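You operate a simulated robot arm through the tools that you are given. There is no shell and no other tool.

The job below is to be done with a simulated two-armed robot. You get a single attempt, and the scene is never put back.

JOB
Pick up the yellow-lid tub from the top of the steel cart with one hand, pass it to the other hand and put it on the low shelf of the right steel shelving. Take the oil tin with the latest date from the low shelf of the right steel shelving and leave it on the top of the parts table. Take the sugar bag and put it on the middle shelf of the left steel shelving. Put one of the steel shakers from the top of the flour table on the bottom shelf of the drying rack. Put the steel cup in the right sink bowl. Take the salt bag on the top of the steel cart and put it away on the middle shelf of the right steel shelving. Push the back door of the side cabinet shut. Any order will do. Set down upright: yellow-lid tub, oil tin, sugar bag, steel shaker, steel cup, salt bag.

It is judged by the outcome, as a careful person would: the job done as asked, and still so three seconds after it is handed in. It fails if anything else is knocked over, pushed out of place, dropped, spilled or broken. A push-on lid holds only when it is set on centred and level and pressed home; a screw cap is set on level and turned clockwise until tight.

ROBOT AND FRAMES
Two 7-joint arms with fingered hands on one trunk, on a base that moves. Base frame: it is fixed to the floor where the robot stands at the start and does not move with it; the origin is under the middle of the robot, x ahead of it, y to its left, z up. Readings come in mm, rad, newtons and seconds.
The left shoulder is at the start at [68, 174, 1015], the right one opposite. With the tool pointing down near the work surface each hand reaches from about 300 to 740 mm from the robot's upright axis, wherever it stands, measured 20 degrees to its own side. Places, roughly: back door of the side cabinet [200, 1800, 700]; bottom shelf of the drying rack [-1900, 3400, 300]; low shelf of the right steel shelving [-1800, -2700, 600]; middle shelf of the left steel shelving [-600, -2900, 1000]; middle shelf of the right steel shelving [-1800, -2700, 1000]; oil tin [-1500, -2750, 750]; right sink bowl inside [-1900, 2800, 700]; salt bag [-2000, 500, 1000]; steel cup (8x7x8 cm) [-2200, 200, 900]; steel shaker [-2500, -500, 1000]; sugar bag [-2250, -2500, 1000]; top of the parts table [-400, -1000, 900]; yellow-lid tub [-2000, 0, 1000]. Payload 3.8 kg a hand.
The TCP of each hand is the grasp point between the finger pads, 26 mm short of the fingertips. In the tool frame z runs along the fingers and y along their closing line. The gripper opens to 132 mm; its body begins 73 mm behind the TCP. The gripper is a hand of 3 fingers: y runs from the thumb to the fingers, the wrist lies at [0, 0, -224] in the tool frame, and closing takes about 1.5 s.
Orientation is that of the tool frame in the base frame, as a unit quaternion [x, y, z, w]. With the fingers straight down and closing along the base's y, the tool's x points along the base's -x, its y along +y and its z along -z.

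CONTROLS
- The arms move only by the tool arm_command. It takes "left_motion", "right_motion" or both (then of equal length, played together; a hand with none holds still); each is a list of rows, each a list of 6 numbers: the turn, a rotation vector about the base's x, y, z in rad, then the shift along the base's x, y, z in mm. In form: [[ax, ay, az, x, y, z], ...]. A call has 1 to 20 rows; each row shifts and turns the commanded pose from where the row before left it. "left_gripper" and "right_gripper" are, for a hand that has rows, the opening, from 0 (shut) to 1 (fully open), set as the call begins (left out, the last holds). Each row takes 0.2 s and may step no farther than 50 mm and 0.15 rad from the row before; otherwise, or with a gripper value out of range, the whole call is refused. Where a pose cannot be reached the arm comes as near as it can. A force on the tool above 40 N (or 10 N above the force at the start of the call, whichever is more), or a blocked arm, ends the call early, and 0.2 s more pass. Each finger travels about 108 mm/s and halts on what it meets, pressing with about 32 N; the grip force reading is that of the motor and also rises with nothing between the fingers. The clock runs only during rows and for 0.2 s after the last one: add rows that do not move to give the fingers time. It gives the time, the measured TCP pose, the force on the tool (base axes), the opening and the grip force at its end, in the units of the frame above (readings bear some noise), with the torque about the TCP (base axes, N m) and any sound that the robot's microphone picked up.
- Cameras (640 x 400 px; columns grow to the right, rows downward): "scene" is now at [158.4, -3.9, 939.8]; the picture's right is [0.02, -1.00, 0.00], its down [0.32, 0.01, -0.95] and it looks along [0.95, 0.02, 0.32] (base axes); focal length 252 px, centre (320, 200). "left" rides on the left gripper at [-62, 3, -92] in its tool frame; the picture's right is [-0.05, -1.00, 0.00], its down [0.83, -0.04, -0.56] and it looks along [0.55, -0.03, 0.83] (tool axes); focal length 230 px, centre (320, 200). "right" rides on the right gripper at [62, 3, -92] in its tool frame; the picture's right is [-0.05, 1.00, 0.00], its down [-0.83, -0.04, -0.56] and it looks along [-0.55, -0.03, 0.83] (tool axes); focal length 230 px, centre (320, 200). There is no depth. A picture from a camera that has moved, and an enlarged one, comes with that camera's place and axes in the base frame and with its lens. The place of the scene camera against the robot may be out by one fixed shift of up to 18 mm in any direction.
- get_image(camera): a new picture of that camera. The clock stands still meanwhile.
- slide_trunk(by): moves the trunk up (or, below 0, down) by that many mm; the arms and the scene camera ride with it, the base frame stays. It gives what a move gives, with no picture.
- base_move(legs): drives the robot by 1 to 6 legs, each [ahead, left, turn to the left] in mm, mm and rad, along the robot's own axes; the way and the turn of a leg run together, so that a leg with both is an arc; at most 1500 mm and 3.142 rad a leg. The arms and the cameras ride along, it lands a little off, and it stops where it bumps. It gives what a move gives.
- set_fingers(finger1, finger2, thumb_bend, hand): sets how far each is bent, from 0 (flat) to 100 (curled in); at 30 the hand is open as for a grip, at 70 the pads meet at the TCP. One left out holds its place. A second passes; each finger stops where it meets its share of the squeeze, and holds until it gets a number again. A gripper value or a shape takes the hand back. It gives what a move gives, with no picture; readings hold the bend of each and the force on the fingers (four entries, about 0 where the hand has none), thumb and palm.
- grasp_type(shape, hand): the hand has 3 fingers and takes this shape, open, in about a second: jaw (thumb against the fingers, like two jaws); tri (thumb and two fingers); tip (a fingertip pinch); poke (one finger out to press); point (the index stretched); flat (the hand flat); cup (the hand cupped); fist (a fist). The gripper value then closes the fingers along that shape, each until it touches; the sizes above hold for jaw. It gives what a move gives, with no picture.
- head_to(pan, tilt): turns the head with the scene camera to pan (to the left, within 1.047 rad either way) and tilt (down, from -0.506 to 1.204), counted from straight ahead of the robot (the tilt from the chest, where the trunk bows). It gives what a move gives.
- close_up(camera, box): a new picture of the part [left, top, right, bottom] of that camera's present view, enlarged. The clock stands still meanwhile.
- job_done(): hands the job in; it is judged then, once.

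Places have to be worked out from the pictures, the camera data and where the tool is seen. Open the grippers and draw the arms clear of the work before you hand the job in, unless the task says otherwise.

The tools are called after "Request:" by a JSON object that holds its "name" and its "arguments". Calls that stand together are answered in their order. arm_command: Moves the arms, as the interface text tells. Its arguments: {"type":"object","properties":{"left_motion":{"type":"array","items":{"type":"array","items":{"type":"number"}}},"left_gripper":{"type":"number"},"right_motion":{"type":"array","items":{"type":"array","items":{"type":"number"}}},"right_gripper":{"type":"number"}},"required":[]} The other tools are called the same way: slide_trunk (by) moves the trunk up or down; grasp_type (shape, hand) gives the hand a shape; set_fingers (finger1, finger2, thumb_bend, hand) moves the fingers one by one; base_move (legs) drives the base; head_to (pan, tilt) turns the head that bears the scene camera; get_image (camera) takes a picture; close_up (camera, box) takes an enlarged picture of a part of a camera's view; job_done () hands the job in.

At the start:

```text
time_s: 0.0
left_ee_pos: [527.2, 208.3, 1068.2]
left_ee_rot: [0.0, 1.0, 0.0, 0.0]
left_ft_force: [0.6, -0.5, 0.8]
left_torque: [0.0, 0.01, -0.02]
left_finger_gap: 131.9
left_grasp_force: 0.0
left_shape: jaw
left_bend: [30.0, 30.0, 30.0]
left_finger forces: [0.1, 0.1, 0.1, 0.1, 0.0, 0.1]
right_ee_pos: [354.3, -113.0, 1062.9]
right_ee_rot: [0.001, 1.0, 0.001, 0.0]
right_ft_force: [0.0, 0.2, 1.0]
right_torque: [-0.01, 0.01, -0.02]
right_finger_gap: 131.9
right_grasp_force: 0.1
right_shape: jaw
right_bend: [30.0, 30.0, 30.0]
right_finger forces: [0.0, 0.0, 0.0, 0.0, 0.1, 0.0]
trunk travel left (down, up): [-325.0, 157.0]
robot x, y, heading: [-1.0, -0.4, 0.003]
head pan, tilt (commanded): [0.019, -0.33]
```

scene: 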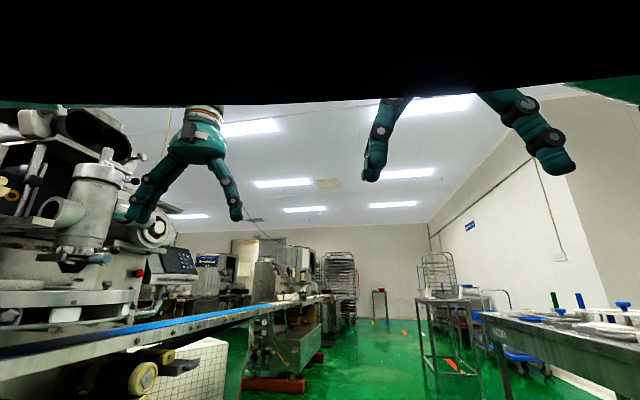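
right: 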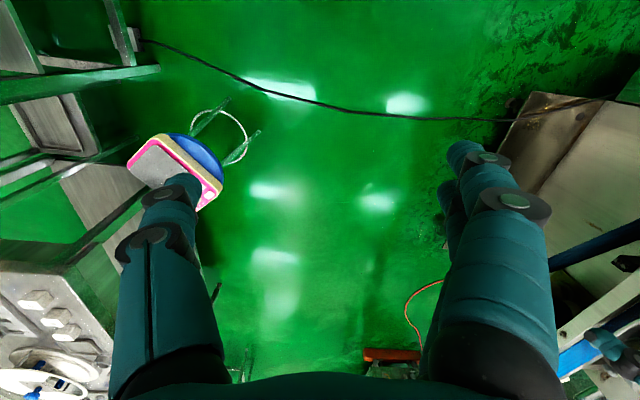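
left: 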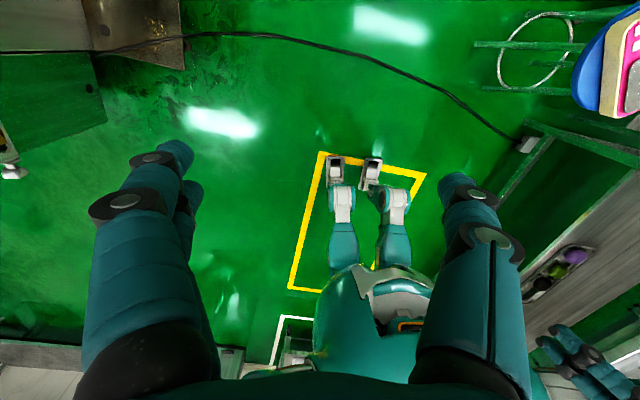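

The first pictures show a bakery hall with machines to the left and a table to the right. I'll level the head and look around before moving.

Request:
{"name": "head_to", "arguments": {"pan": 1.0, "tilt": 0.2}}

Request:
{"name": "get_image", "arguments": {"camera": "scene"}}

Request:
{"name": "head_to", "arguments": {"pan": -1.0, "tilt": 0.2}}

Request:
{"name": "get_image", "arguments": {"camera": "scene"}}

```text
time_s: 1.2
left_ee_pos: [526.5, 209.2, 1067.6]
left_ee_rot: [0.0, 1.0, -0.001, 0.0]
left_ft_force: [-0.5, -0.3, -0.6]
left_torque: [-0.02, 0.0, 0.02]
left_finger_gap: 131.8
left_grasp_force: 0.1
left_shape: jaw
left_bend: [30.0, 30.0, 30.0]
left_finger forces: [0.1, 0.0, 0.0, 0.1, 0.0, 0.0]
right_ee_pos: [354.4, -113.7, 1062.6]
right_ee_rot: [0.001, 1.0, 0.0, 0.0]
right_ft_force: [0.3, -0.4, 0.6]
right_torque: [0.01, 0.01, 0.02]
right_finger_gap: 131.8
right_grasp_force: 0.2
right_shape: jaw
right_bend: [30.0, 30.0, 30.0]
right_finger forces: [0.0, 0.1, 0.0, 0.0, 0.1, 0.1]
trunk travel left (down, up): [-325.0, 157.0]
robot x, y, heading: [-1.9, 3.1, -0.004]
head pan, tilt (commanded): [1.0, 0.201]
```

```text
taken
camera scene: at [131.8, 73.1, 893.6], right [0.84, -0.54, 0.0], down [-0.11, -0.17, -0.98], along [0.53, 0.82, -0.2], focal length 252 px, centre (320, 200)
```

scene: 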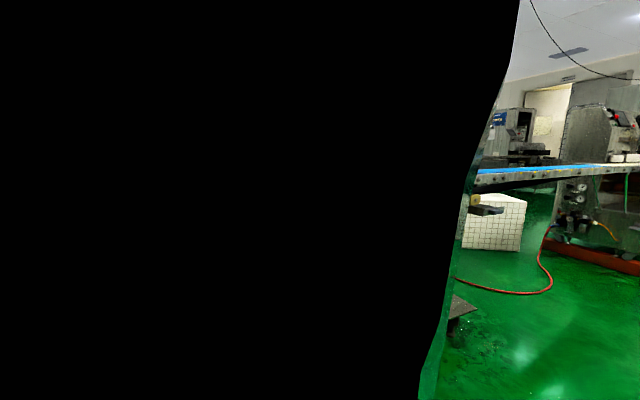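

```text
time_s: 3.2
left_ee_pos: [526.5, 208.7, 1067.5]
left_ee_rot: [-0.001, 1.0, 0.001, 0.0]
left_ft_force: [-0.9, -0.4, 0.6]
left_torque: [0.01, 0.01, -0.02]
left_finger_gap: 132.1
left_grasp_force: 0.1
left_shape: jaw
left_bend: [30.0, 30.0, 30.0]
left_finger forces: [0.0, 0.0, 0.0, 0.0, 0.0, 0.1]
right_ee_pos: [354.1, -113.9, 1061.0]
right_ee_rot: [0.001, 1.0, 0.0, 0.0]
right_ft_force: [0.8, -0.3, 0.1]
right_torque: [0.0, 0.0, 0.02]
right_finger_gap: 132.3
right_grasp_force: 0.1
right_shape: jaw
right_bend: [30.0, 30.0, 30.0]
right_finger forces: [0.0, 0.0, 0.0, 0.0, 0.0, 0.1]
trunk travel left (down, up): [-325.0, 157.0]
robot x, y, heading: [0.4, 1.5, -0.0]
head pan, tilt (commanded): [-1.0, 0.201]
```

```text
taken
camera scene: at [131.8, -83.7, 893.6], right [-0.84, -0.54, 0.0], down [-0.11, 0.17, -0.98], along [0.53, -0.82, -0.2], focal length 252 px, centre (320, 200)
```

scene: 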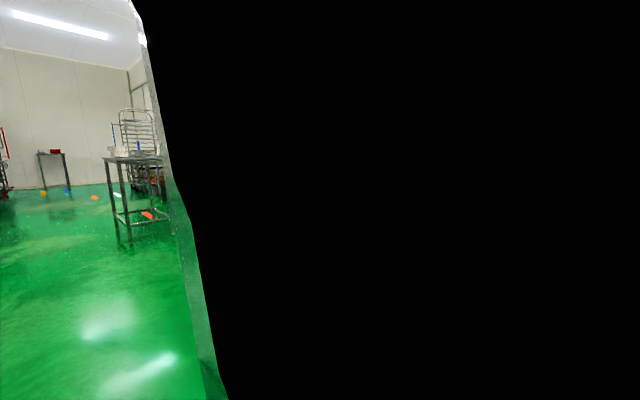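

Large pans are blocked by the robot's own body, so the useful view is ahead. I'll look straight ahead at several tilts to understand the free floor.

Request:
{"name": "head_to", "arguments": {"pan": 0.0, "tilt": 0.2}}

Request:
{"name": "get_image", "arguments": {"camera": "scene"}}

Request:
{"name": "head_to", "arguments": {"pan": 0.0, "tilt": 0.8}}

Request:
{"name": "get_image", "arguments": {"camera": "scene"}}

Request:
{"name": "head_to", "arguments": {"pan": 0.5, "tilt": 0.2}}

Request:
{"name": "get_image", "arguments": {"camera": "scene"}}

Request:
{"name": "head_to", "arguments": {"pan": -0.5, "tilt": 0.2}}

Request:
{"name": "get_image", "arguments": {"camera": "scene"}}

```text
time_s: 4.5
left_ee_pos: [526.7, 208.5, 1068.0]
left_ee_rot: [-0.001, 1.0, 0.001, 0.0]
left_ft_force: [0.3, -0.4, -0.5]
left_torque: [-0.04, 0.0, -0.01]
left_finger_gap: 131.7
left_grasp_force: 0.1
left_shape: jaw
left_bend: [30.0, 30.0, 30.0]
left_finger forces: [0.0, 0.0, 0.0, 0.1, 0.0, 0.0]
right_ee_pos: [355.1, -113.2, 1062.1]
right_ee_rot: [0.001, 1.0, 0.0, 0.0]
right_ft_force: [-0.2, 0.1, 0.1]
right_torque: [0.0, 0.02, 0.02]
right_finger_gap: 131.6
right_grasp_force: 0.1
right_shape: jaw
right_bend: [30.0, 30.0, 30.0]
right_finger forces: [0.0, 0.0, 0.1, 0.1, 0.1, 0.1]
trunk travel left (down, up): [-325.0, 157.0]
robot x, y, heading: [1.4, 3.0, 0.003]
head pan, tilt (commanded): [0.0, 0.201]
```

```text
taken
camera scene: at [174.5, -5.4, 893.6], right [0.0, -1.0, 0.0], down [-0.2, 0.0, -0.98], along [0.98, 0.0, -0.2], focal length 252 px, centre (320, 200)
```

scene: 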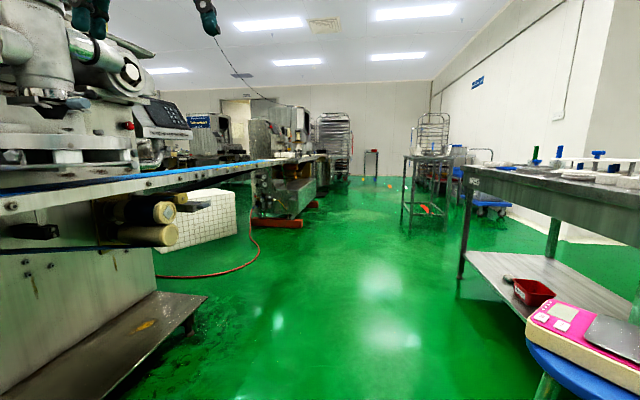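

```text
time_s: 5.5
left_ee_pos: [527.0, 208.7, 1068.2]
left_ee_rot: [0.0, 1.0, 0.0, 0.0]
left_ft_force: [0.6, -1.1, 0.5]
left_torque: [-0.02, -0.04, 0.01]
left_finger_gap: 131.8
left_grasp_force: 0.0
left_shape: jaw
left_bend: [30.0, 30.0, 30.0]
left_finger forces: [0.0, 0.1, 0.0, 0.0, 0.0, 0.0]
right_ee_pos: [354.5, -113.6, 1063.2]
right_ee_rot: [0.001, 1.0, 0.001, 0.0]
right_ft_force: [-0.5, -0.3, -0.2]
right_torque: [0.0, -0.01, 0.0]
right_finger_gap: 132.1
right_grasp_force: 0.0
right_shape: jaw
right_bend: [30.0, 30.0, 30.0]
right_finger forces: [0.0, 0.0, 0.1, 0.1, 0.0, 0.1]
trunk travel left (down, up): [-325.0, 157.0]
robot x, y, heading: [-0.9, -1.0, -0.001]
head pan, tilt (commanded): [0.0, 0.799]
```

```text
taken
camera scene: at [162.1, -5.3, 840.0], right [0.0, -1.0, 0.0], down [-0.72, 0.0, -0.7], along [0.7, 0.0, -0.72], focal length 252 px, centre (320, 200)
```

scene: 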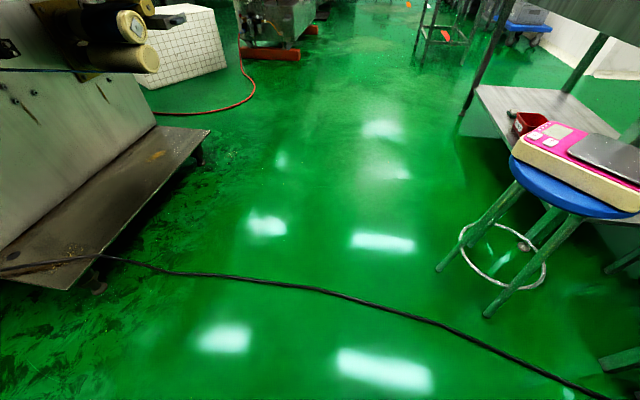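

```text
time_s: 6.5
left_ee_pos: [526.7, 208.2, 1066.3]
left_ee_rot: [0.001, 1.0, -0.001, 0.0]
left_ft_force: [-0.2, 0.4, 0.2]
left_torque: [0.0, 0.0, -0.02]
left_finger_gap: 132.0
left_grasp_force: 0.0
left_shape: jaw
left_bend: [30.0, 30.0, 30.0]
left_finger forces: [0.0, 0.1, 0.0, 0.1, 0.0, 0.1]
right_ee_pos: [353.8, -113.3, 1061.8]
right_ee_rot: [0.001, 1.0, 0.001, 0.001]
right_ft_force: [0.0, -0.3, 1.3]
right_torque: [0.02, -0.02, 0.03]
right_finger_gap: 131.9
right_grasp_force: 0.0
right_shape: jaw
right_bend: [30.0, 30.0, 30.0]
right_finger forces: [0.0, 0.1, 0.1, 0.0, 0.0, 0.0]
trunk travel left (down, up): [-325.0, 157.0]
robot x, y, heading: [0.9, -1.6, -0.007]
head pan, tilt (commanded): [0.499, 0.201]
```

```text
taken
camera scene: at [163.2, 39.2, 893.5], right [0.48, -0.88, 0.0], down [-0.18, -0.1, -0.98], along [0.86, 0.47, -0.2], focal length 252 px, centre (320, 200)
```

scene: 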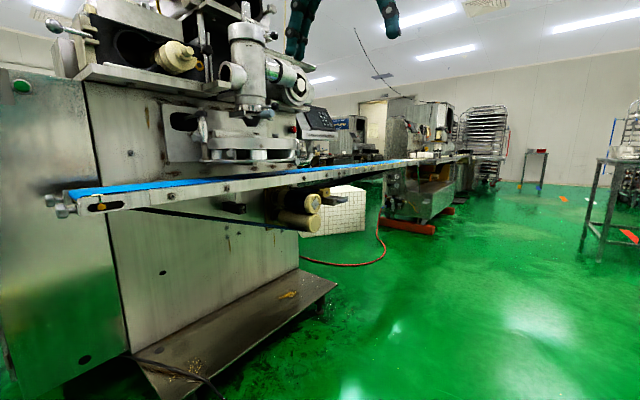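

```text
time_s: 7.7
left_ee_pos: [526.6, 208.1, 1067.2]
left_ee_rot: [0.0, 1.0, 0.0, 0.0]
left_ft_force: [-0.6, 0.7, -0.6]
left_torque: [-0.02, 0.03, 0.02]
left_finger_gap: 131.9
left_grasp_force: 0.1
left_shape: jaw
left_bend: [30.0, 30.0, 30.0]
left_finger forces: [0.0, 0.0, 0.1, 0.0, 0.1, 0.0]
right_ee_pos: [355.1, -113.2, 1062.7]
right_ee_rot: [0.001, 1.0, 0.001, 0.0]
right_ft_force: [-0.8, -0.5, -0.6]
right_torque: [0.0, 0.02, 0.02]
right_finger_gap: 131.8
right_grasp_force: 0.1
right_shape: jaw
right_bend: [30.0, 30.0, 30.0]
right_finger forces: [0.1, 0.0, 0.0, 0.1, 0.0, 0.1]
trunk travel left (down, up): [-325.0, 157.0]
robot x, y, heading: [3.3, -2.1, -0.001]
head pan, tilt (commanded): [-0.499, 0.201]
```

```text
taken
camera scene: at [163.2, -49.8, 893.6], right [-0.48, -0.88, 0.0], down [-0.18, 0.1, -0.98], along [0.86, -0.47, -0.2], focal length 252 px, centre (320, 200)
```

scene: 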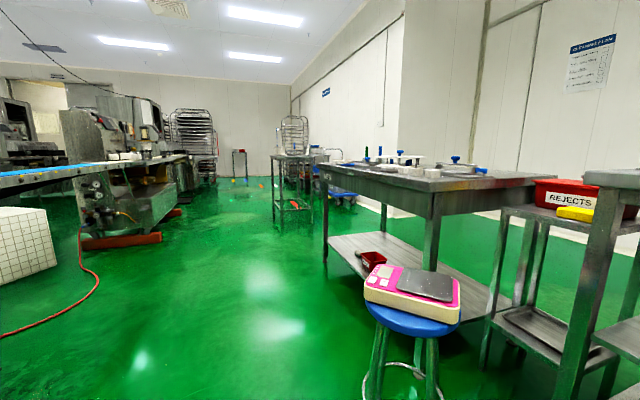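

The view ahead (±52°) is clear; the places named are mostly behind. I'll level the head and turn the base in place in steps, looking each time.

Request:
{"name": "head_to", "arguments": {"pan": 0.0, "tilt": 0.2}}

Request:
{"name": "base_move", "arguments": {"legs": [[0, 0, -1.4]]}}

Request:
{"name": "get_image", "arguments": {"camera": "scene"}}

```text
time_s: 8.7
left_ee_pos: [527.9, 208.7, 1068.8]
left_ee_rot: [0.001, 1.0, 0.0, 0.0]
left_ft_force: [0.3, 0.8, 0.3]
left_torque: [-0.01, 0.0, 0.03]
left_finger_gap: 132.0
left_grasp_force: 0.1
left_shape: jaw
left_bend: [30.0, 30.0, 30.0]
left_finger forces: [0.0, 0.0, 0.1, 0.0, 0.0, 0.0]
right_ee_pos: [353.4, -114.1, 1062.0]
right_ee_rot: [0.001, 1.0, 0.001, 0.001]
right_ft_force: [-0.1, 0.2, 0.9]
right_torque: [-0.01, 0.0, -0.01]
right_finger_gap: 132.1
right_grasp_force: 0.0
right_shape: jaw
right_bend: [30.0, 30.0, 30.0]
right_finger forces: [0.0, 0.0, 0.1, 0.1, 0.0, 0.1]
trunk travel left (down, up): [-325.0, 157.0]
robot x, y, heading: [-3.9, -0.6, -0.001]
head pan, tilt (commanded): [0.0, 0.201]
```

```text
time_s: 12.5
left_ee_pos: [286.1, -488.7, 1067.5]
left_ee_rot: [0.651, 0.759, 0.0, 0.0]
left_ft_force: [-0.4, 1.3, -0.2]
left_torque: [0.01, 0.01, 0.04]
left_finger_gap: 131.7
left_grasp_force: 0.1
left_shape: jaw
left_bend: [30.0, 30.0, 30.0]
left_finger forces: [0.0, 0.0, 0.0, 0.0, 0.0, 0.1]
right_ee_pos: [-57.6, -367.9, 1061.9]
right_ee_rot: [0.651, 0.759, 0.001, 0.0]
right_ft_force: [-0.2, 0.2, 0.5]
right_torque: [-0.01, 0.01, -0.03]
right_finger_gap: 131.8
right_grasp_force: 0.1
right_shape: jaw
right_bend: [30.0, 30.0, 30.0]
right_finger forces: [0.0, 0.1, 0.0, 0.0, 0.0, 0.0]
trunk travel left (down, up): [-325.0, 157.0]
robot x, y, heading: [-1.2, 2.4, -1.417]
head pan, tilt (commanded): [0.0, 0.201]
```

```text
taken
camera scene: at [20.6, -184.8, 893.6], right [-0.99, -0.15, 0.0], down [-0.03, 0.2, -0.98], along [0.15, -0.97, -0.2], focal length 252 px, centre (320, 200)
```

scene: 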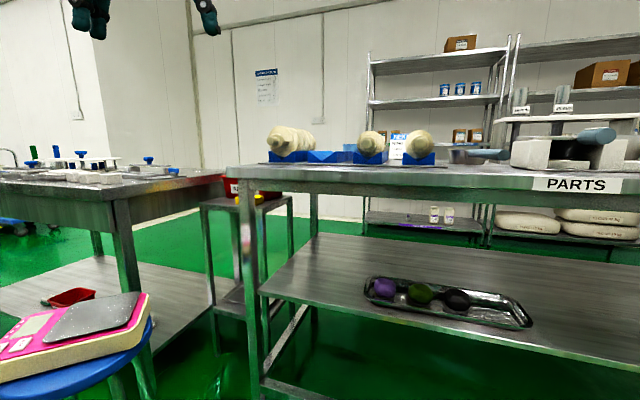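

The parts table stands ahead, with the steel shelving on the wall behind it. I'll keep turning to see the rest.

Request:
{"name": "close_up", "arguments": {"camera": "scene", "box": [360, 20, 640, 240]}}

Request:
{"name": "base_move", "arguments": {"legs": [[0, 0, -0.9]]}}

Request:
{"name": "get_image", "arguments": {"camera": "scene"}}

Request:
{"name": "base_move", "arguments": {"legs": [[0, 0, -0.8]]}}

Request:
{"name": "get_image", "arguments": {"camera": "scene"}}

Request:
{"name": "base_move", "arguments": {"legs": [[0, 0, -0.9]]}}

Request:
{"name": "get_image", "arguments": {"camera": "scene"}}

```text
1.82 times, centred on (500, 130) of scene
camera zoom: at [20.6, -184.8, 893.6], right [-0.99, -0.15, 0.0], down [-0.03, 0.2, -0.98], along [0.15, -0.97, -0.2], focal length 458 px, centre (-7, 327)
```

zoom: 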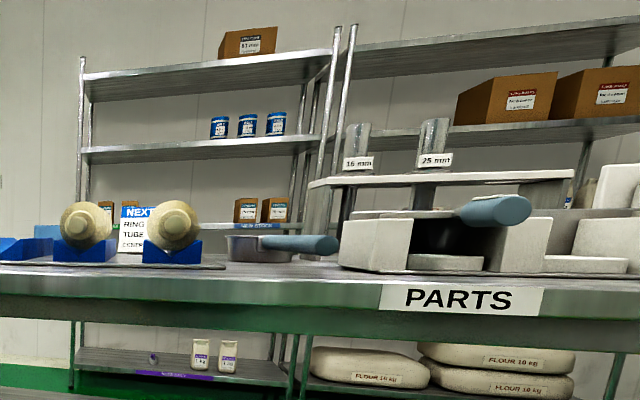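

```text
time_s: 15.2
left_ee_pos: [-205.0, -528.9, 1067.7]
left_ee_rot: [0.916, 0.401, 0.0, 0.0]
left_ft_force: [0.4, -0.4, 0.5]
left_torque: [0.0, 0.01, 0.03]
left_finger_gap: 131.9
left_grasp_force: 0.1
left_shape: jaw
left_bend: [30.0, 30.0, 30.0]
left_finger forces: [0.0, 0.1, 0.1, 0.0, 0.1, 0.1]
right_ee_pos: [-325.1, -183.8, 1061.3]
right_ee_rot: [0.916, 0.4, 0.0, 0.0]
right_ft_force: [0.4, 0.1, -0.6]
right_torque: [-0.02, -0.03, 0.01]
right_finger_gap: 131.8
right_grasp_force: 0.0
right_shape: jaw
right_bend: [30.0, 30.0, 30.0]
right_finger forces: [0.0, 0.1, 0.1, 0.0, 0.0, 0.0]
trunk travel left (down, up): [-325.0, 157.0]
robot x, y, heading: [0.4, 2.6, -2.319]
head pan, tilt (commanded): [0.0, 0.201]
```

```text
taken
camera scene: at [-130.6, -138.5, 893.6], right [-0.73, 0.68, 0.0], down [0.14, 0.15, -0.98], along [-0.67, -0.72, -0.2], focal length 252 px, centre (320, 200)
```

scene: 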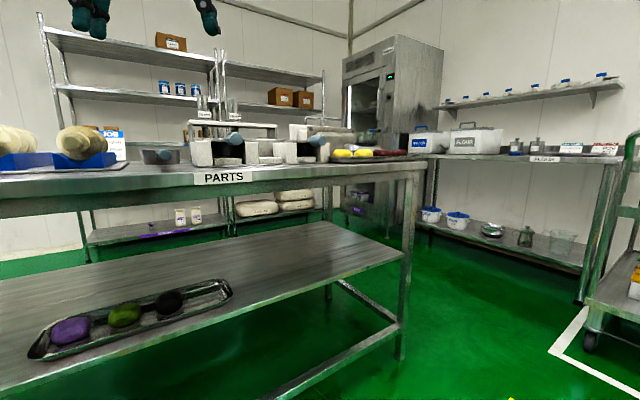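

```text
time_s: 17.8
left_ee_pos: [-523.5, -216.6, 1068.9]
left_ee_rot: [1.0, 0.008, 0.0, 0.001]
left_ft_force: [0.1, -0.4, 0.1]
left_torque: [0.01, 0.01, -0.03]
left_finger_gap: 131.9
left_grasp_force: 0.0
left_shape: jaw
left_bend: [30.0, 30.0, 30.0]
left_finger forces: [0.0, 0.0, 0.0, 0.1, 0.0, 0.0]
right_ee_pos: [-356.8, 108.4, 1062.3]
right_ee_rot: [1.0, 0.007, 0.0, 0.0]
right_ft_force: [0.8, 0.6, -0.3]
right_torque: [0.03, 0.0, 0.01]
right_finger_gap: 131.7
right_grasp_force: 0.1
right_shape: jaw
right_bend: [30.0, 30.0, 30.0]
right_finger forces: [0.0, 0.0, 0.0, 0.0, 0.1, 0.0]
trunk travel left (down, up): [-325.0, 157.0]
robot x, y, heading: [-1.1, -3.5, -3.126]
head pan, tilt (commanded): [0.0, 0.201]
```

```text
taken
camera scene: at [-188.7, -8.1, 893.6], right [-0.02, 1.0, 0.0], down [0.2, 0.0, -0.98], along [-0.98, -0.02, -0.2], focal length 252 px, centre (320, 200)
```

scene: 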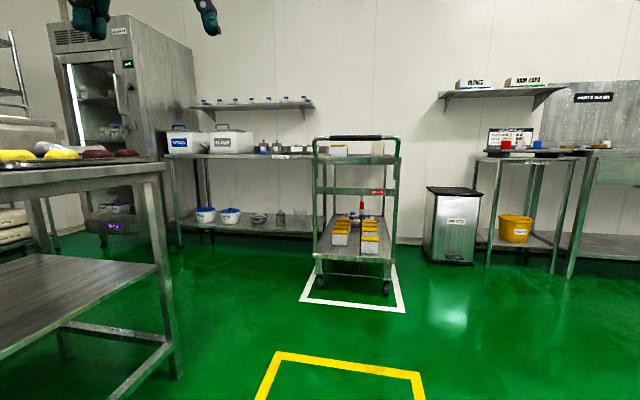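

```text
time_s: 20.5
left_ee_pos: [-494.6, 276.9, 1069.1]
left_ee_rot: [0.904, -0.429, 0.0, 0.0]
left_ft_force: [0.7, -0.4, -0.2]
left_torque: [0.01, 0.01, 0.0]
left_finger_gap: 131.8
left_grasp_force: 0.0
left_shape: jaw
left_bend: [30.0, 30.0, 30.0]
left_finger forces: [0.0, 0.0, 0.1, 0.1, 0.0, 0.0]
right_ee_pos: [-135.6, 345.0, 1061.6]
right_ee_rot: [0.903, -0.429, 0.0, 0.0]
right_ft_force: [-0.2, 0.2, -0.5]
right_torque: [0.0, 0.03, -0.02]
right_finger_gap: 132.0
right_grasp_force: 0.1
right_shape: jaw
right_bend: [30.0, 30.0, 30.0]
right_finger forces: [0.1, 0.1, 0.0, 0.1, 0.0, 0.0]
trunk travel left (down, up): [-325.0, 157.0]
robot x, y, heading: [2.6, 0.3, 2.251]
head pan, tilt (commanded): [0.0, 0.201]
```

```text
taken
camera scene: at [-121.9, 135.4, 893.6], right [0.77, 0.63, 0.0], down [0.13, -0.15, -0.98], along [-0.62, 0.76, -0.2], focal length 252 px, centre (320, 200)
```

scene: 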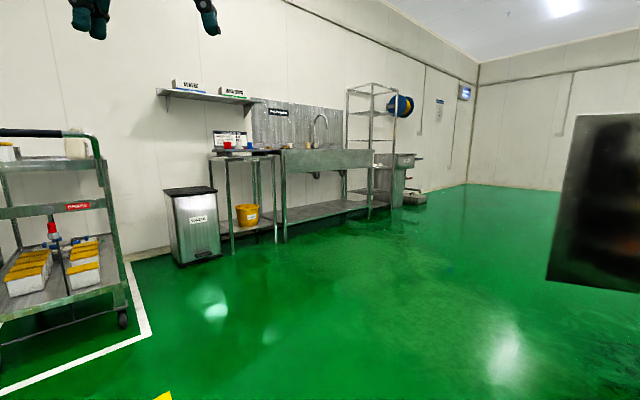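

I see the cart, flour table, sink and drying rack. One more turn to see the side cabinet.

Request:
{"name": "base_move", "arguments": {"legs": [[0, 0, -0.7]]}}

Request:
{"name": "get_image", "arguments": {"camera": "scene"}}

```text
time_s: 22.8
left_ee_pos: [-197.6, 530.3, 1067.6]
left_ee_rot: [-0.701, 0.713, -0.001, 0.0]
left_ft_force: [0.0, -0.2, 0.3]
left_torque: [0.0, 0.0, -0.04]
left_finger_gap: 131.9
left_grasp_force: 0.0
left_shape: jaw
left_bend: [30.0, 30.0, 30.0]
left_finger forces: [0.1, 0.0, 0.0, 0.1, 0.1, 0.0]
right_ee_pos: [120.7, 351.8, 1063.7]
right_ee_rot: [-0.7, 0.714, 0.0, 0.0]
right_ft_force: [-0.7, 0.2, -0.1]
right_torque: [0.01, 0.01, -0.02]
right_finger_gap: 132.2
right_grasp_force: 0.1
right_shape: jaw
right_bend: [30.0, 30.0, 30.0]
right_finger forces: [0.0, 0.0, 0.0, 0.0, 0.0, 0.0]
trunk travel left (down, up): [-325.0, 157.0]
robot x, y, heading: [-0.8, -1.0, 1.554]
head pan, tilt (commanded): [0.0, 0.201]
```

```text
taken
camera scene: at [-3.8, 176.3, 893.6], right [1.0, -0.02, 0.0], down [0.0, -0.2, -0.98], along [0.02, 0.98, -0.2], focal length 252 px, centre (320, 200)
```

scene: 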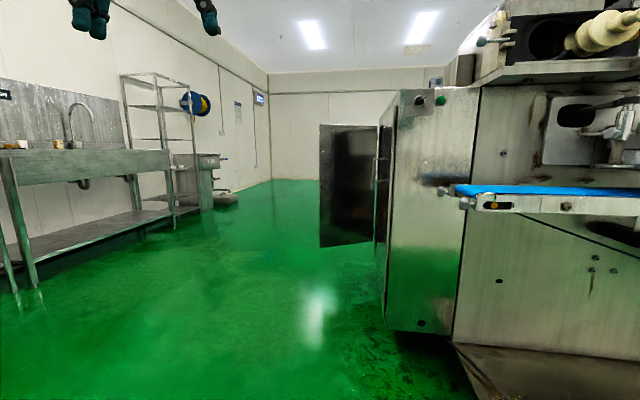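

The side cabinet is ahead right with a door standing open beyond it. I'll zoom in on it.

Request:
{"name": "close_up", "arguments": {"camera": "scene", "box": [300, 80, 500, 340]}}

```text
1.54 times, centred on (400, 210) of scene
camera zoom: at [-3.8, 176.3, 893.6], right [1.0, -0.02, 0.0], down [0.0, -0.2, -0.98], along [0.02, 0.98, -0.2], focal length 387 px, centre (197, 185)
```

zoom: 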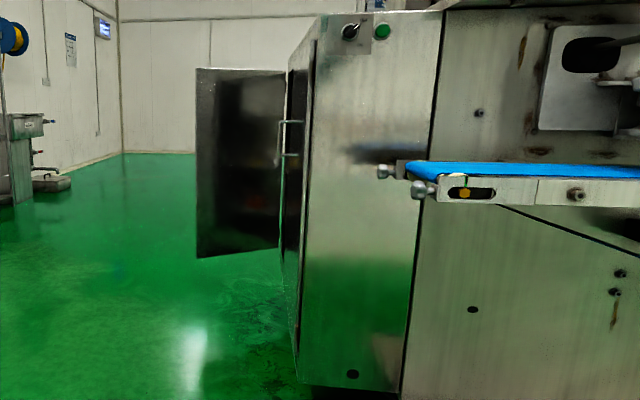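

The back door of the side cabinet is hinged at the far edge and stands out about 90°, its free end near x≈30, y≈1850. I'll drive to the west side of it and face it to measure it properly.

Request:
{"name": "base_move", "arguments": {"legs": [[1300, 650, 0], [0, 0, -1.554]]}}

Request:
{"name": "get_image", "arguments": {"camera": "scene"}}

Request:
{"name": "head_to", "arguments": {"pan": 0.5, "tilt": 0.3}}

Request:
{"name": "get_image", "arguments": {"camera": "scene"}}

```text
time_s: 33.8
left_ee_pos: [-102.5, 1506.1, 1067.6]
left_ee_rot: [0.009, 1.0, -0.001, 0.0]
left_ft_force: [0.0, 0.6, -0.4]
left_torque: [0.0, 0.0, -0.04]
left_finger_gap: 132.0
left_grasp_force: 0.1
left_shape: jaw
left_bend: [30.0, 30.0, 30.0]
left_finger forces: [0.0, 0.1, 0.0, 0.0, 0.0, 0.0]
right_ee_pos: [-281.1, 1188.2, 1061.9]
right_ee_rot: [0.01, 1.0, 0.0, -0.001]
right_ft_force: [-0.6, 1.0, 0.0]
right_torque: [0.02, 0.01, -0.01]
right_finger_gap: 131.9
right_grasp_force: 0.0
right_shape: jaw
right_bend: [30.0, 30.0, 30.0]
right_finger forces: [0.1, 0.0, 0.0, 0.1, 0.1, 0.0]
trunk travel left (down, up): [-325.0, 157.0]
robot x, y, heading: [-631.7, 1309.3, -0.021]
head pan, tilt (commanded): [0.0, 0.201]
```

```text
taken
camera scene: at [-458.2, 1298.8, 893.6], right [-0.02, -1.0, 0.0], down [-0.2, 0.0, -0.98], along [0.98, -0.02, -0.2], focal length 252 px, centre (320, 200)
```

scene: 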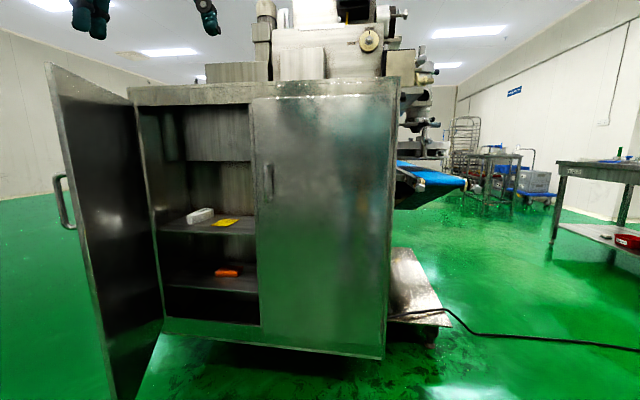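

```text
time_s: 34.7
left_ee_pos: [-100.6, 1506.0, 1067.0]
left_ee_rot: [0.009, 1.0, -0.001, 0.001]
left_ft_force: [-0.6, 0.5, -0.2]
left_torque: [0.01, 0.0, 0.0]
left_finger_gap: 131.9
left_grasp_force: 0.0
left_shape: jaw
left_bend: [30.0, 30.0, 30.0]
left_finger forces: [0.1, 0.0, 0.0, 0.1, 0.0, 0.0]
right_ee_pos: [-280.3, 1187.8, 1062.3]
right_ee_rot: [0.01, 1.0, 0.0, 0.0]
right_ft_force: [0.1, 0.6, -1.0]
right_torque: [0.01, -0.02, -0.02]
right_finger_gap: 131.9
right_grasp_force: 0.0
right_shape: jaw
right_bend: [30.0, 30.0, 30.0]
right_finger forces: [0.0, 0.1, 0.1, 0.0, 0.0, 0.0]
trunk travel left (down, up): [-325.0, 157.0]
robot x, y, heading: [-632.8, 1308.5, -0.016]
head pan, tilt (commanded): [0.499, 0.3]
```

```text
taken
camera scene: at [-468.5, 1343.7, 884.3], right [0.46, -0.89, 0.0], down [-0.26, -0.14, -0.96], along [0.85, 0.44, -0.3], focal length 252 px, centre (320, 200)
```

scene: 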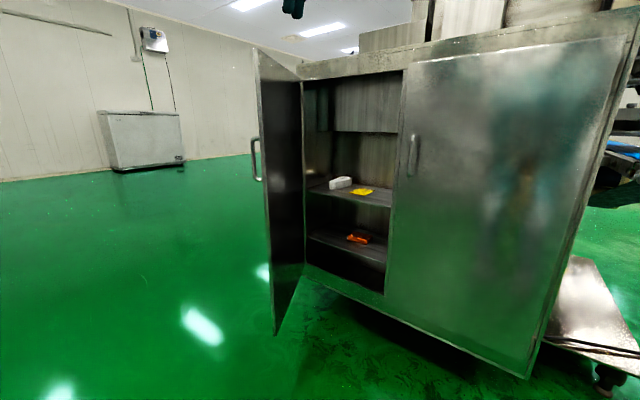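

The door's free edge is near (67, 1797), hinge near (440, 1895), about 65° open, top at z≈1055. I'll slide left past its end, then go forward so the closed left hand is on its outer side.

Request:
{"name": "base_move", "arguments": {"legs": [[0, 450, 0.018], [220, 0, 0]]}}

Request:
{"name": "get_image", "arguments": {"camera": "scene"}}

Request:
{"name": "get_image", "arguments": {"camera": "left"}}

```text
time_s: 40.5
left_ee_pos: [120.3, 1972.2, 1067.5]
left_ee_rot: [-0.001, 1.0, -0.001, -0.001]
left_ft_force: [-0.3, 0.2, -0.4]
left_torque: [-0.01, 0.02, -0.01]
left_finger_gap: 131.9
left_grasp_force: 0.1
left_shape: jaw
left_bend: [30.0, 30.0, 30.0]
left_finger forces: [0.0, 0.0, 0.0, 0.0, 0.0, 0.0]
right_ee_pos: [-52.0, 1649.9, 1062.5]
right_ee_rot: [-0.001, 1.0, 0.0, 0.0]
right_ft_force: [0.3, -0.6, -0.2]
right_torque: [-0.01, 0.0, -0.01]
right_finger_gap: 132.0
right_grasp_force: 0.0
right_shape: jaw
right_bend: [30.0, 30.0, 30.0]
right_finger forces: [0.0, 0.1, 0.1, 0.0, 0.0, 0.0]
trunk travel left (down, up): [-325.0, 157.0]
robot x, y, heading: [-407.7, 1766.0, -0.003]
head pan, tilt (commanded): [0.499, 0.3]
```

```text
taken
camera scene: at [-244.0, 1803.2, 884.2], right [0.48, -0.88, 0.0], down [-0.26, -0.14, -0.96], along [0.84, 0.46, -0.3], focal length 252 px, centre (320, 200)
```

scene: 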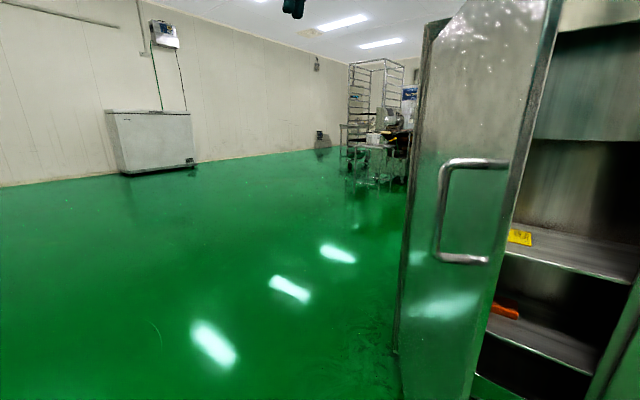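

```text
taken
camera left: at [180.9, 1976.1, 1159.8], right [0.05, -1.0, 0.0], down [-0.83, -0.04, 0.56], along [-0.55, -0.03, -0.83], focal length 230 px, centre (320, 200)
```

left: 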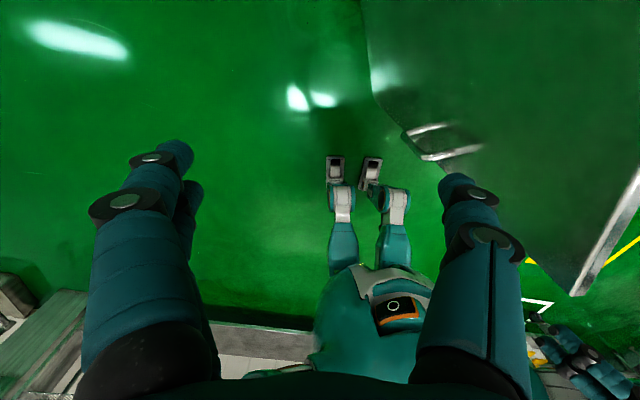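

The outer top corner of the door checks out at about (22, 1759, 1055) in the hand camera. I'll close the left hand and lower it to z≈900 behind the door, clear of its handle.

Request:
{"name": "arm_command", "arguments": {"left_motion": [[0, 0, 0, 0, 0, -42], [0, 0, 0, 0, 0, -42], [0, 0, 0, 0, 0, -42], [0, 0, 0, 0, 0, -41], [0, 0, 0, 0, 0, 0], [0, 0, 0, 0, 0, 0], [0, 0, 0, 0, 0, 0], [0, 0, 0, 0, 0, 0]], "left_gripper": 0}}

Request:
{"name": "get_image", "arguments": {"camera": "left"}}

```text
time_s: 42.4
left_ee_pos: [119.0, 1971.9, 898.8]
left_ee_rot: [-0.001, 1.0, -0.001, 0.0]
left_ft_force: [0.5, -0.8, 0.1]
left_torque: [-0.01, 0.02, -0.01]
left_finger_gap: 0.1
left_grasp_force: 32.0
left_shape: jaw
left_bend: [67.0, 67.0, 74.0]
left_finger forces: [0.0, 0.0, 0.1, 0.0, 0.0, 0.0]
right_ee_pos: [-53.1, 1651.2, 1060.8]
right_ee_rot: [-0.001, 1.0, 0.0, 0.001]
right_ft_force: [-0.8, 0.5, -0.1]
right_torque: [0.0, -0.02, 0.0]
right_finger_gap: 131.7
right_grasp_force: 0.1
right_shape: jaw
right_bend: [30.0, 30.0, 30.0]
right_finger forces: [0.1, 0.0, 0.0, 0.0, 0.0, 0.0]
trunk travel left (down, up): [-325.0, 157.0]
robot x, y, heading: [-408.9, 1761.5, 0.001]
head pan, tilt (commanded): [0.499, 0.3]
```

```text
taken
camera left: at [179.3, 1975.0, 991.2], right [0.05, -1.0, 0.0], down [-0.83, -0.04, 0.56], along [-0.55, -0.03, -0.83], focal length 230 px, centre (320, 200)
```

left: 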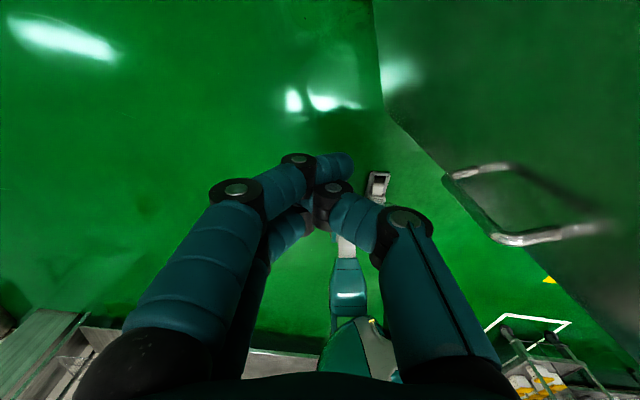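

Hand is at z≈899 behind the door. Now I sweep it toward -y then +x along the closing arc.

Request:
{"name": "arm_command", "arguments": {"left_motion": [[0, 0, 0, -2, -35, 0], [0, 0, 0, -2, -35, 0], [0, 0, 0, -2, -35, 0], [0, 0, 0, 6, -24, 0], [0, 0, 0, 6, -24, 0], [0, 0, 0, 5, -24, 0], [0, 0, 0, 12, -22, 0], [0, 0, 0, 12, -22, 0], [0, 0, 0, 12, -22, 0]]}}

Request:
{"name": "get_image", "arguments": {"camera": "scene"}}

Request:
{"name": "get_image", "arguments": {"camera": "left"}}

```text
time_s: 44.4
left_ee_pos: [164.7, 1727.5, 901.2]
left_ee_rot: [-0.001, 1.0, 0.001, 0.0]
left_ft_force: [0.1, 0.1, -0.1]
left_torque: [0.01, -0.02, -0.03]
left_finger_gap: 0.0
left_grasp_force: 31.8
left_shape: jaw
left_bend: [67.0, 67.0, 74.0]
left_finger forces: [0.1, 0.0, 0.0, 0.0, 0.0, 0.0]
right_ee_pos: [-53.0, 1649.8, 1063.8]
right_ee_rot: [0.0, 1.0, 0.001, 0.001]
right_ft_force: [0.6, -0.2, -1.2]
right_torque: [0.0, -0.01, -0.03]
right_finger_gap: 131.7
right_grasp_force: 0.1
right_shape: jaw
right_bend: [30.0, 30.0, 30.0]
right_finger forces: [0.0, 0.0, 0.0, 0.1, 0.1, 0.1]
trunk travel left (down, up): [-325.0, 157.0]
robot x, y, heading: [-406.5, 1760.1, 0.007]
head pan, tilt (commanded): [0.499, 0.3]
```

```text
taken
camera scene: at [-244.4, 1802.7, 884.3], right [0.48, -0.88, 0.0], down [-0.26, -0.14, -0.96], along [0.84, 0.46, -0.3], focal length 252 px, centre (320, 200)
```

scene: 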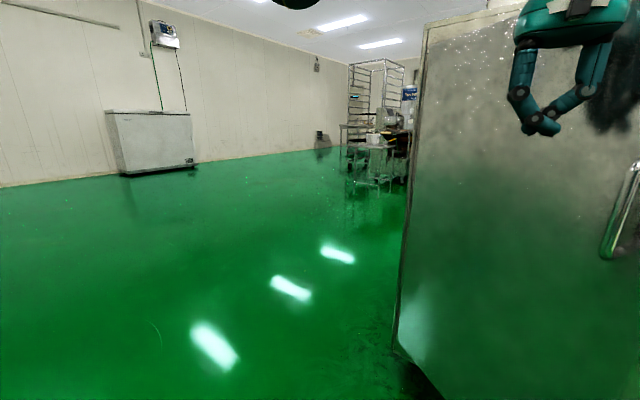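

```text
taken
camera left: at [227.4, 1730.6, 993.5], right [0.05, -1.0, 0.0], down [-0.83, -0.04, 0.55], along [-0.55, -0.03, -0.83], focal length 230 px, centre (320, 200)
```

left: 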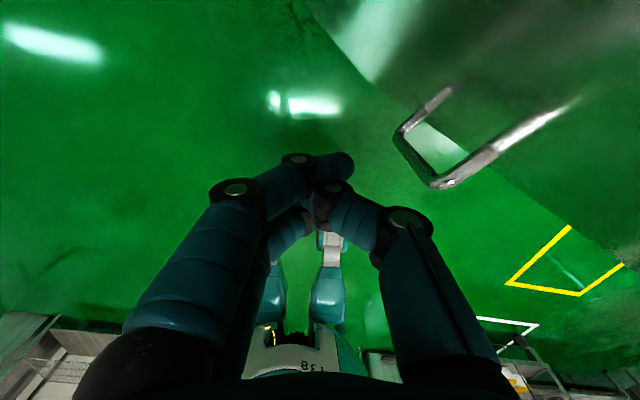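

The door follows with barely any force; it's about half closed. I'll continue the arc to the shut position.

Request:
{"name": "arm_command", "arguments": {"left_motion": [[0, 0, 0, 17, -18, 0], [0, 0, 0, 17, -18, 0], [0, 0, 0, 17, -19, 0], [0, 0, 0, 21, -13, 0], [0, 0, 0, 21, -13, 0], [0, 0, 0, 21, -13, 0], [0, 0, 0, 15, -3, 0], [0, 0, 0, 15, -3, 0]]}}

Request:
{"name": "head_to", "arguments": {"pan": 0.0, "tilt": 0.3}}

Request:
{"name": "get_image", "arguments": {"camera": "scene"}}

Request:
{"name": "get_image", "arguments": {"camera": "left"}}

```text
time_s: 46.1
left_ee_pos: [220.8, 1682.3, 897.7]
left_ee_rot: [-0.001, 1.0, -0.001, 0.0]
left_ft_force: [0.2, 0.1, 0.6]
left_torque: [0.0, -0.01, 0.03]
left_finger_gap: 0.0
left_grasp_force: 31.9
left_shape: jaw
left_bend: [67.0, 67.0, 74.0]
left_finger forces: [0.1, 0.1, 0.0, 0.0, 0.1, 0.0]
left hand out of reach, approached as far as the arm can: row 4, 5, 6, 7, 8
right_ee_pos: [-53.3, 1649.6, 1061.5]
right_ee_rot: [-0.001, 1.0, 0.0, 0.0]
right_ft_force: [0.2, 0.8, 1.0]
right_torque: [0.01, -0.01, -0.01]
right_finger_gap: 131.9
right_grasp_force: 0.0
right_shape: jaw
right_bend: [30.0, 30.0, 30.0]
right_finger forces: [0.0, 0.0, 0.0, 0.0, 0.0, 0.0]
trunk travel left (down, up): [-325.0, 157.0]
robot x, y, heading: [-408.1, 1762.2, 0.004]
head pan, tilt (commanded): [0.499, 0.3]
```

```text
time_s: 47.1
left_ee_pos: [220.3, 1681.1, 897.7]
left_ee_rot: [-0.001, 1.0, -0.001, 0.0]
left_ft_force: [1.1, -0.5, 0.2]
left_torque: [0.02, 0.02, -0.03]
left_finger_gap: 0.1
left_grasp_force: 31.9
left_shape: jaw
left_bend: [67.0, 67.0, 74.0]
left_finger forces: [0.0, 0.0, 0.1, 0.0, 0.0, 0.0]
right_ee_pos: [-53.6, 1649.7, 1061.6]
right_ee_rot: [0.0, 1.0, 0.0, 0.0]
right_ft_force: [0.7, -0.2, 0.1]
right_torque: [-0.02, 0.01, 0.0]
right_finger_gap: 132.0
right_grasp_force: 0.1
right_shape: jaw
right_bend: [30.0, 30.0, 30.0]
right_finger forces: [0.0, 0.1, 0.0, 0.0, 0.1, 0.0]
trunk travel left (down, up): [-325.0, 157.0]
robot x, y, heading: [-407.4, 1762.7, 0.004]
head pan, tilt (commanded): [0.0, 0.3]
```

```text
taken
camera scene: at [-233.0, 1758.7, 884.3], right [0.0, -1.0, 0.0], down [-0.3, 0.0, -0.96], along [0.96, 0.0, -0.3], focal length 252 px, centre (320, 200)
```

scene: 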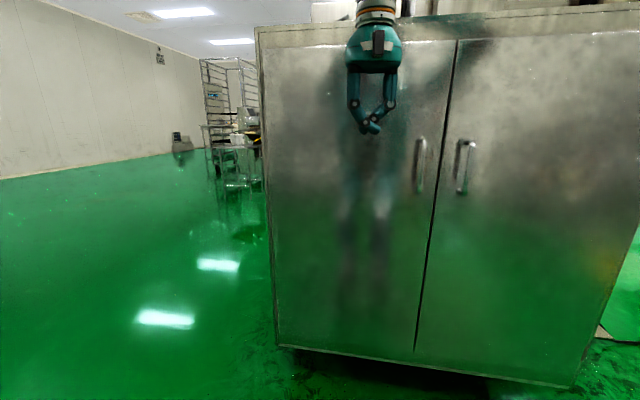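

```text
taken
camera left: at [281.9, 1684.8, 989.0], right [0.05, -1.0, 0.0], down [-0.83, -0.04, 0.55], along [-0.55, -0.03, -0.83], focal length 230 px, centre (320, 200)
```

left: 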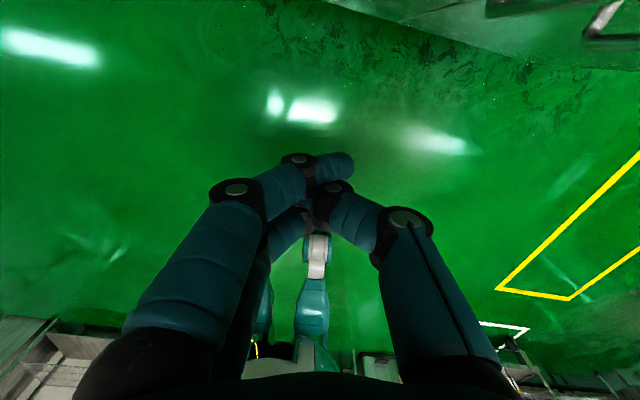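

The door looks shut in the picture, with the hand not even in contact. I'll zoom in on the seam to check.

Request:
{"name": "close_up", "arguments": {"camera": "scene", "box": [250, 20, 650, 200]}}

Request:
{"name": "close_up", "arguments": {"camera": "scene", "box": [250, 200, 610, 400]}}

```text
refused: 650 is not a number from 0 to 640
```

```text
1.78 times, centred on (430, 300) of scene
camera zoom: at [-233.0, 1758.7, 884.3], right [0.0, -1.0, 0.0], down [-0.3, 0.0, -0.96], along [0.96, 0.0, -0.3], focal length 448 px, centre (124, 22)
```

zoom: 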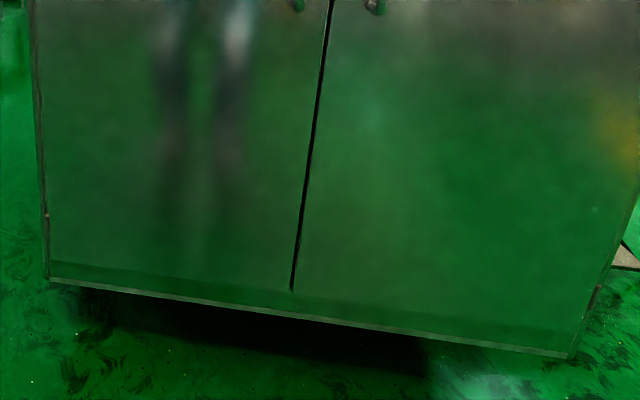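

The lower seam is flush; checking the upper part too.

Request:
{"name": "close_up", "arguments": {"camera": "scene", "box": [250, 10, 640, 200]}}

```text
1.64 times, centred on (445, 105) of scene
camera zoom: at [-233.0, 1758.7, 884.3], right [0.0, -1.0, 0.0], down [-0.3, 0.0, -0.96], along [0.96, 0.0, -0.3], focal length 413 px, centre (115, 356)
```

zoom: 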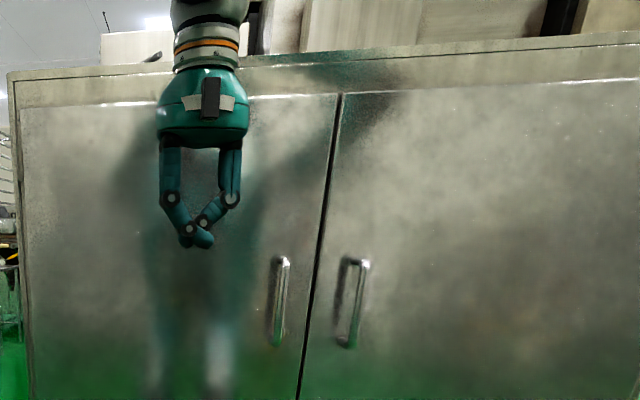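

The seam and top edges line up, so it looks closed. As a check I'll nudge forward until the closed hand lightly touches the door, to be sure it's home.

Request:
{"name": "base_move", "arguments": {"legs": [[80, -60, 0]]}}

Request:
{"name": "get_image", "arguments": {"camera": "scene"}}

```text
time_s: 48.2
left_ee_pos: [280.9, 1634.1, 897.8]
left_ee_rot: [-0.009, 1.0, 0.005, -0.011]
left_ft_force: [0.2, -1.3, -1.3]
left_torque: [-0.02, 0.0, 0.0]
left_finger_gap: 0.1
left_grasp_force: 32.0
left_shape: jaw
left_bend: [67.0, 67.0, 74.0]
left_finger forces: [0.0, 0.0, 0.0, 0.0, 0.0, 0.0]
right_ee_pos: [12.9, 1599.7, 1061.6]
right_ee_rot: [-0.001, 1.0, 0.001, -0.001]
right_ft_force: [0.8, -0.4, -0.3]
right_torque: [-0.01, 0.05, 0.02]
right_finger_gap: 131.8
right_grasp_force: 0.0
right_shape: jaw
right_bend: [30.0, 30.0, 30.0]
right_finger forces: [0.0, 0.0, 0.0, 0.0, 0.0, 0.0]
trunk travel left (down, up): [-325.0, 157.0]
robot x, y, heading: [-341.6, 1709.8, 0.005]
head pan, tilt (commanded): [0.0, 0.3]
stopped in leg 1: the force on the tool passed its limit at 129 N (the readings are from after the stop); the commanded pose is now the measured one
```

```text
taken
camera scene: at [-167.3, 1708.4, 884.3], right [0.0, -1.0, 0.0], down [-0.3, 0.0, -0.96], along [0.96, 0.0, -0.3], focal length 252 px, centre (320, 200)
```

scene: 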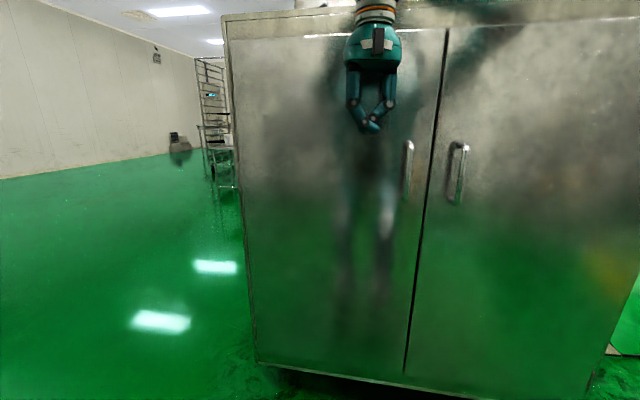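

The door is firmly shut (contact stopped the base). I'll back off, raise the left hand, and drive toward the steel cart to look at what's on it.

Request:
{"name": "base_move", "arguments": {"legs": [[-250, 0, 0]]}}

Request:
{"name": "arm_command", "arguments": {"left_motion": [[0, 0, 0, -40, 10, 40], [0, 0, 0, -40, 10, 40], [0, 0, 0, -40, 10, 40], [0, 0, 0, -40, 10, 40], [0, 0, 0, -40, 10, 20], [0, 0, 0, -40, 0, 0]], "left_gripper": 1}}

Request:
{"name": "base_move", "arguments": {"legs": [[0, 0, 3.0], [700, 600, 0]]}}

Request:
{"name": "get_image", "arguments": {"camera": "scene"}}

```text
time_s: 50.1
left_ee_pos: [32.4, 1633.5, 897.4]
left_ee_rot: [-0.009, 1.0, 0.005, -0.011]
left_ft_force: [-0.4, -0.7, 0.8]
left_torque: [0.01, 0.02, 0.0]
left_finger_gap: 0.0
left_grasp_force: 32.4
left_shape: jaw
left_bend: [67.0, 67.0, 74.0]
left_finger forces: [0.0, 0.0, 0.0, 0.1, 0.1, 0.0]
right_ee_pos: [-236.7, 1599.5, 1062.2]
right_ee_rot: [-0.001, 1.0, 0.001, 0.0]
right_ft_force: [0.0, 0.9, -0.9]
right_torque: [0.01, -0.01, -0.01]
right_finger_gap: 131.7
right_grasp_force: 0.0
right_shape: jaw
right_bend: [30.0, 30.0, 30.0]
right_finger forces: [0.0, 0.0, 0.0, 0.1, 0.0, 0.0]
trunk travel left (down, up): [-325.0, 157.0]
robot x, y, heading: [-592.4, 1710.9, 0.005]
head pan, tilt (commanded): [0.0, 0.3]
```

```text
refused: row 1 steps farther than a row can; nothing moved
```

```text
time_s: 62.9
left_ee_pos: [-1967.7, 1347.8, 897.2]
left_ee_rot: [0.999, -0.048, 0.011, 0.006]
left_ft_force: [-1.0, -0.2, -0.3]
left_torque: [0.03, -0.04, -0.01]
left_finger_gap: 0.0
left_grasp_force: 31.9
left_shape: jaw
left_bend: [67.0, 67.0, 74.0]
left_finger forces: [0.1, 0.0, 0.0, 0.0, 0.1, 0.0]
right_ee_pos: [-1698.9, 1350.3, 1060.9]
right_ee_rot: [0.998, -0.056, 0.001, 0.0]
right_ft_force: [-0.8, 0.3, -0.8]
right_torque: [-0.02, -0.02, 0.03]
right_finger_gap: 132.0
right_grasp_force: 0.0
right_shape: jaw
right_bend: [30.0, 30.0, 30.0]
right_finger forces: [0.1, 0.1, 0.0, 0.1, 0.0, 0.0]
trunk travel left (down, up): [-325.0, 157.0]
robot x, y, heading: [-1359.7, 1197.0, 3.029]
head pan, tilt (commanded): [0.0, 0.3]
```

```text
taken
camera scene: at [-1546.9, 1213.1, 884.3], right [0.11, 0.99, 0.0], down [0.29, -0.03, -0.96], along [-0.95, 0.11, -0.3], focal length 252 px, centre (320, 200)
```

scene: 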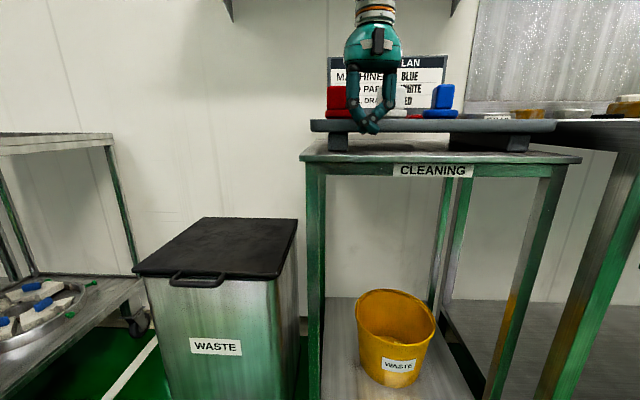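

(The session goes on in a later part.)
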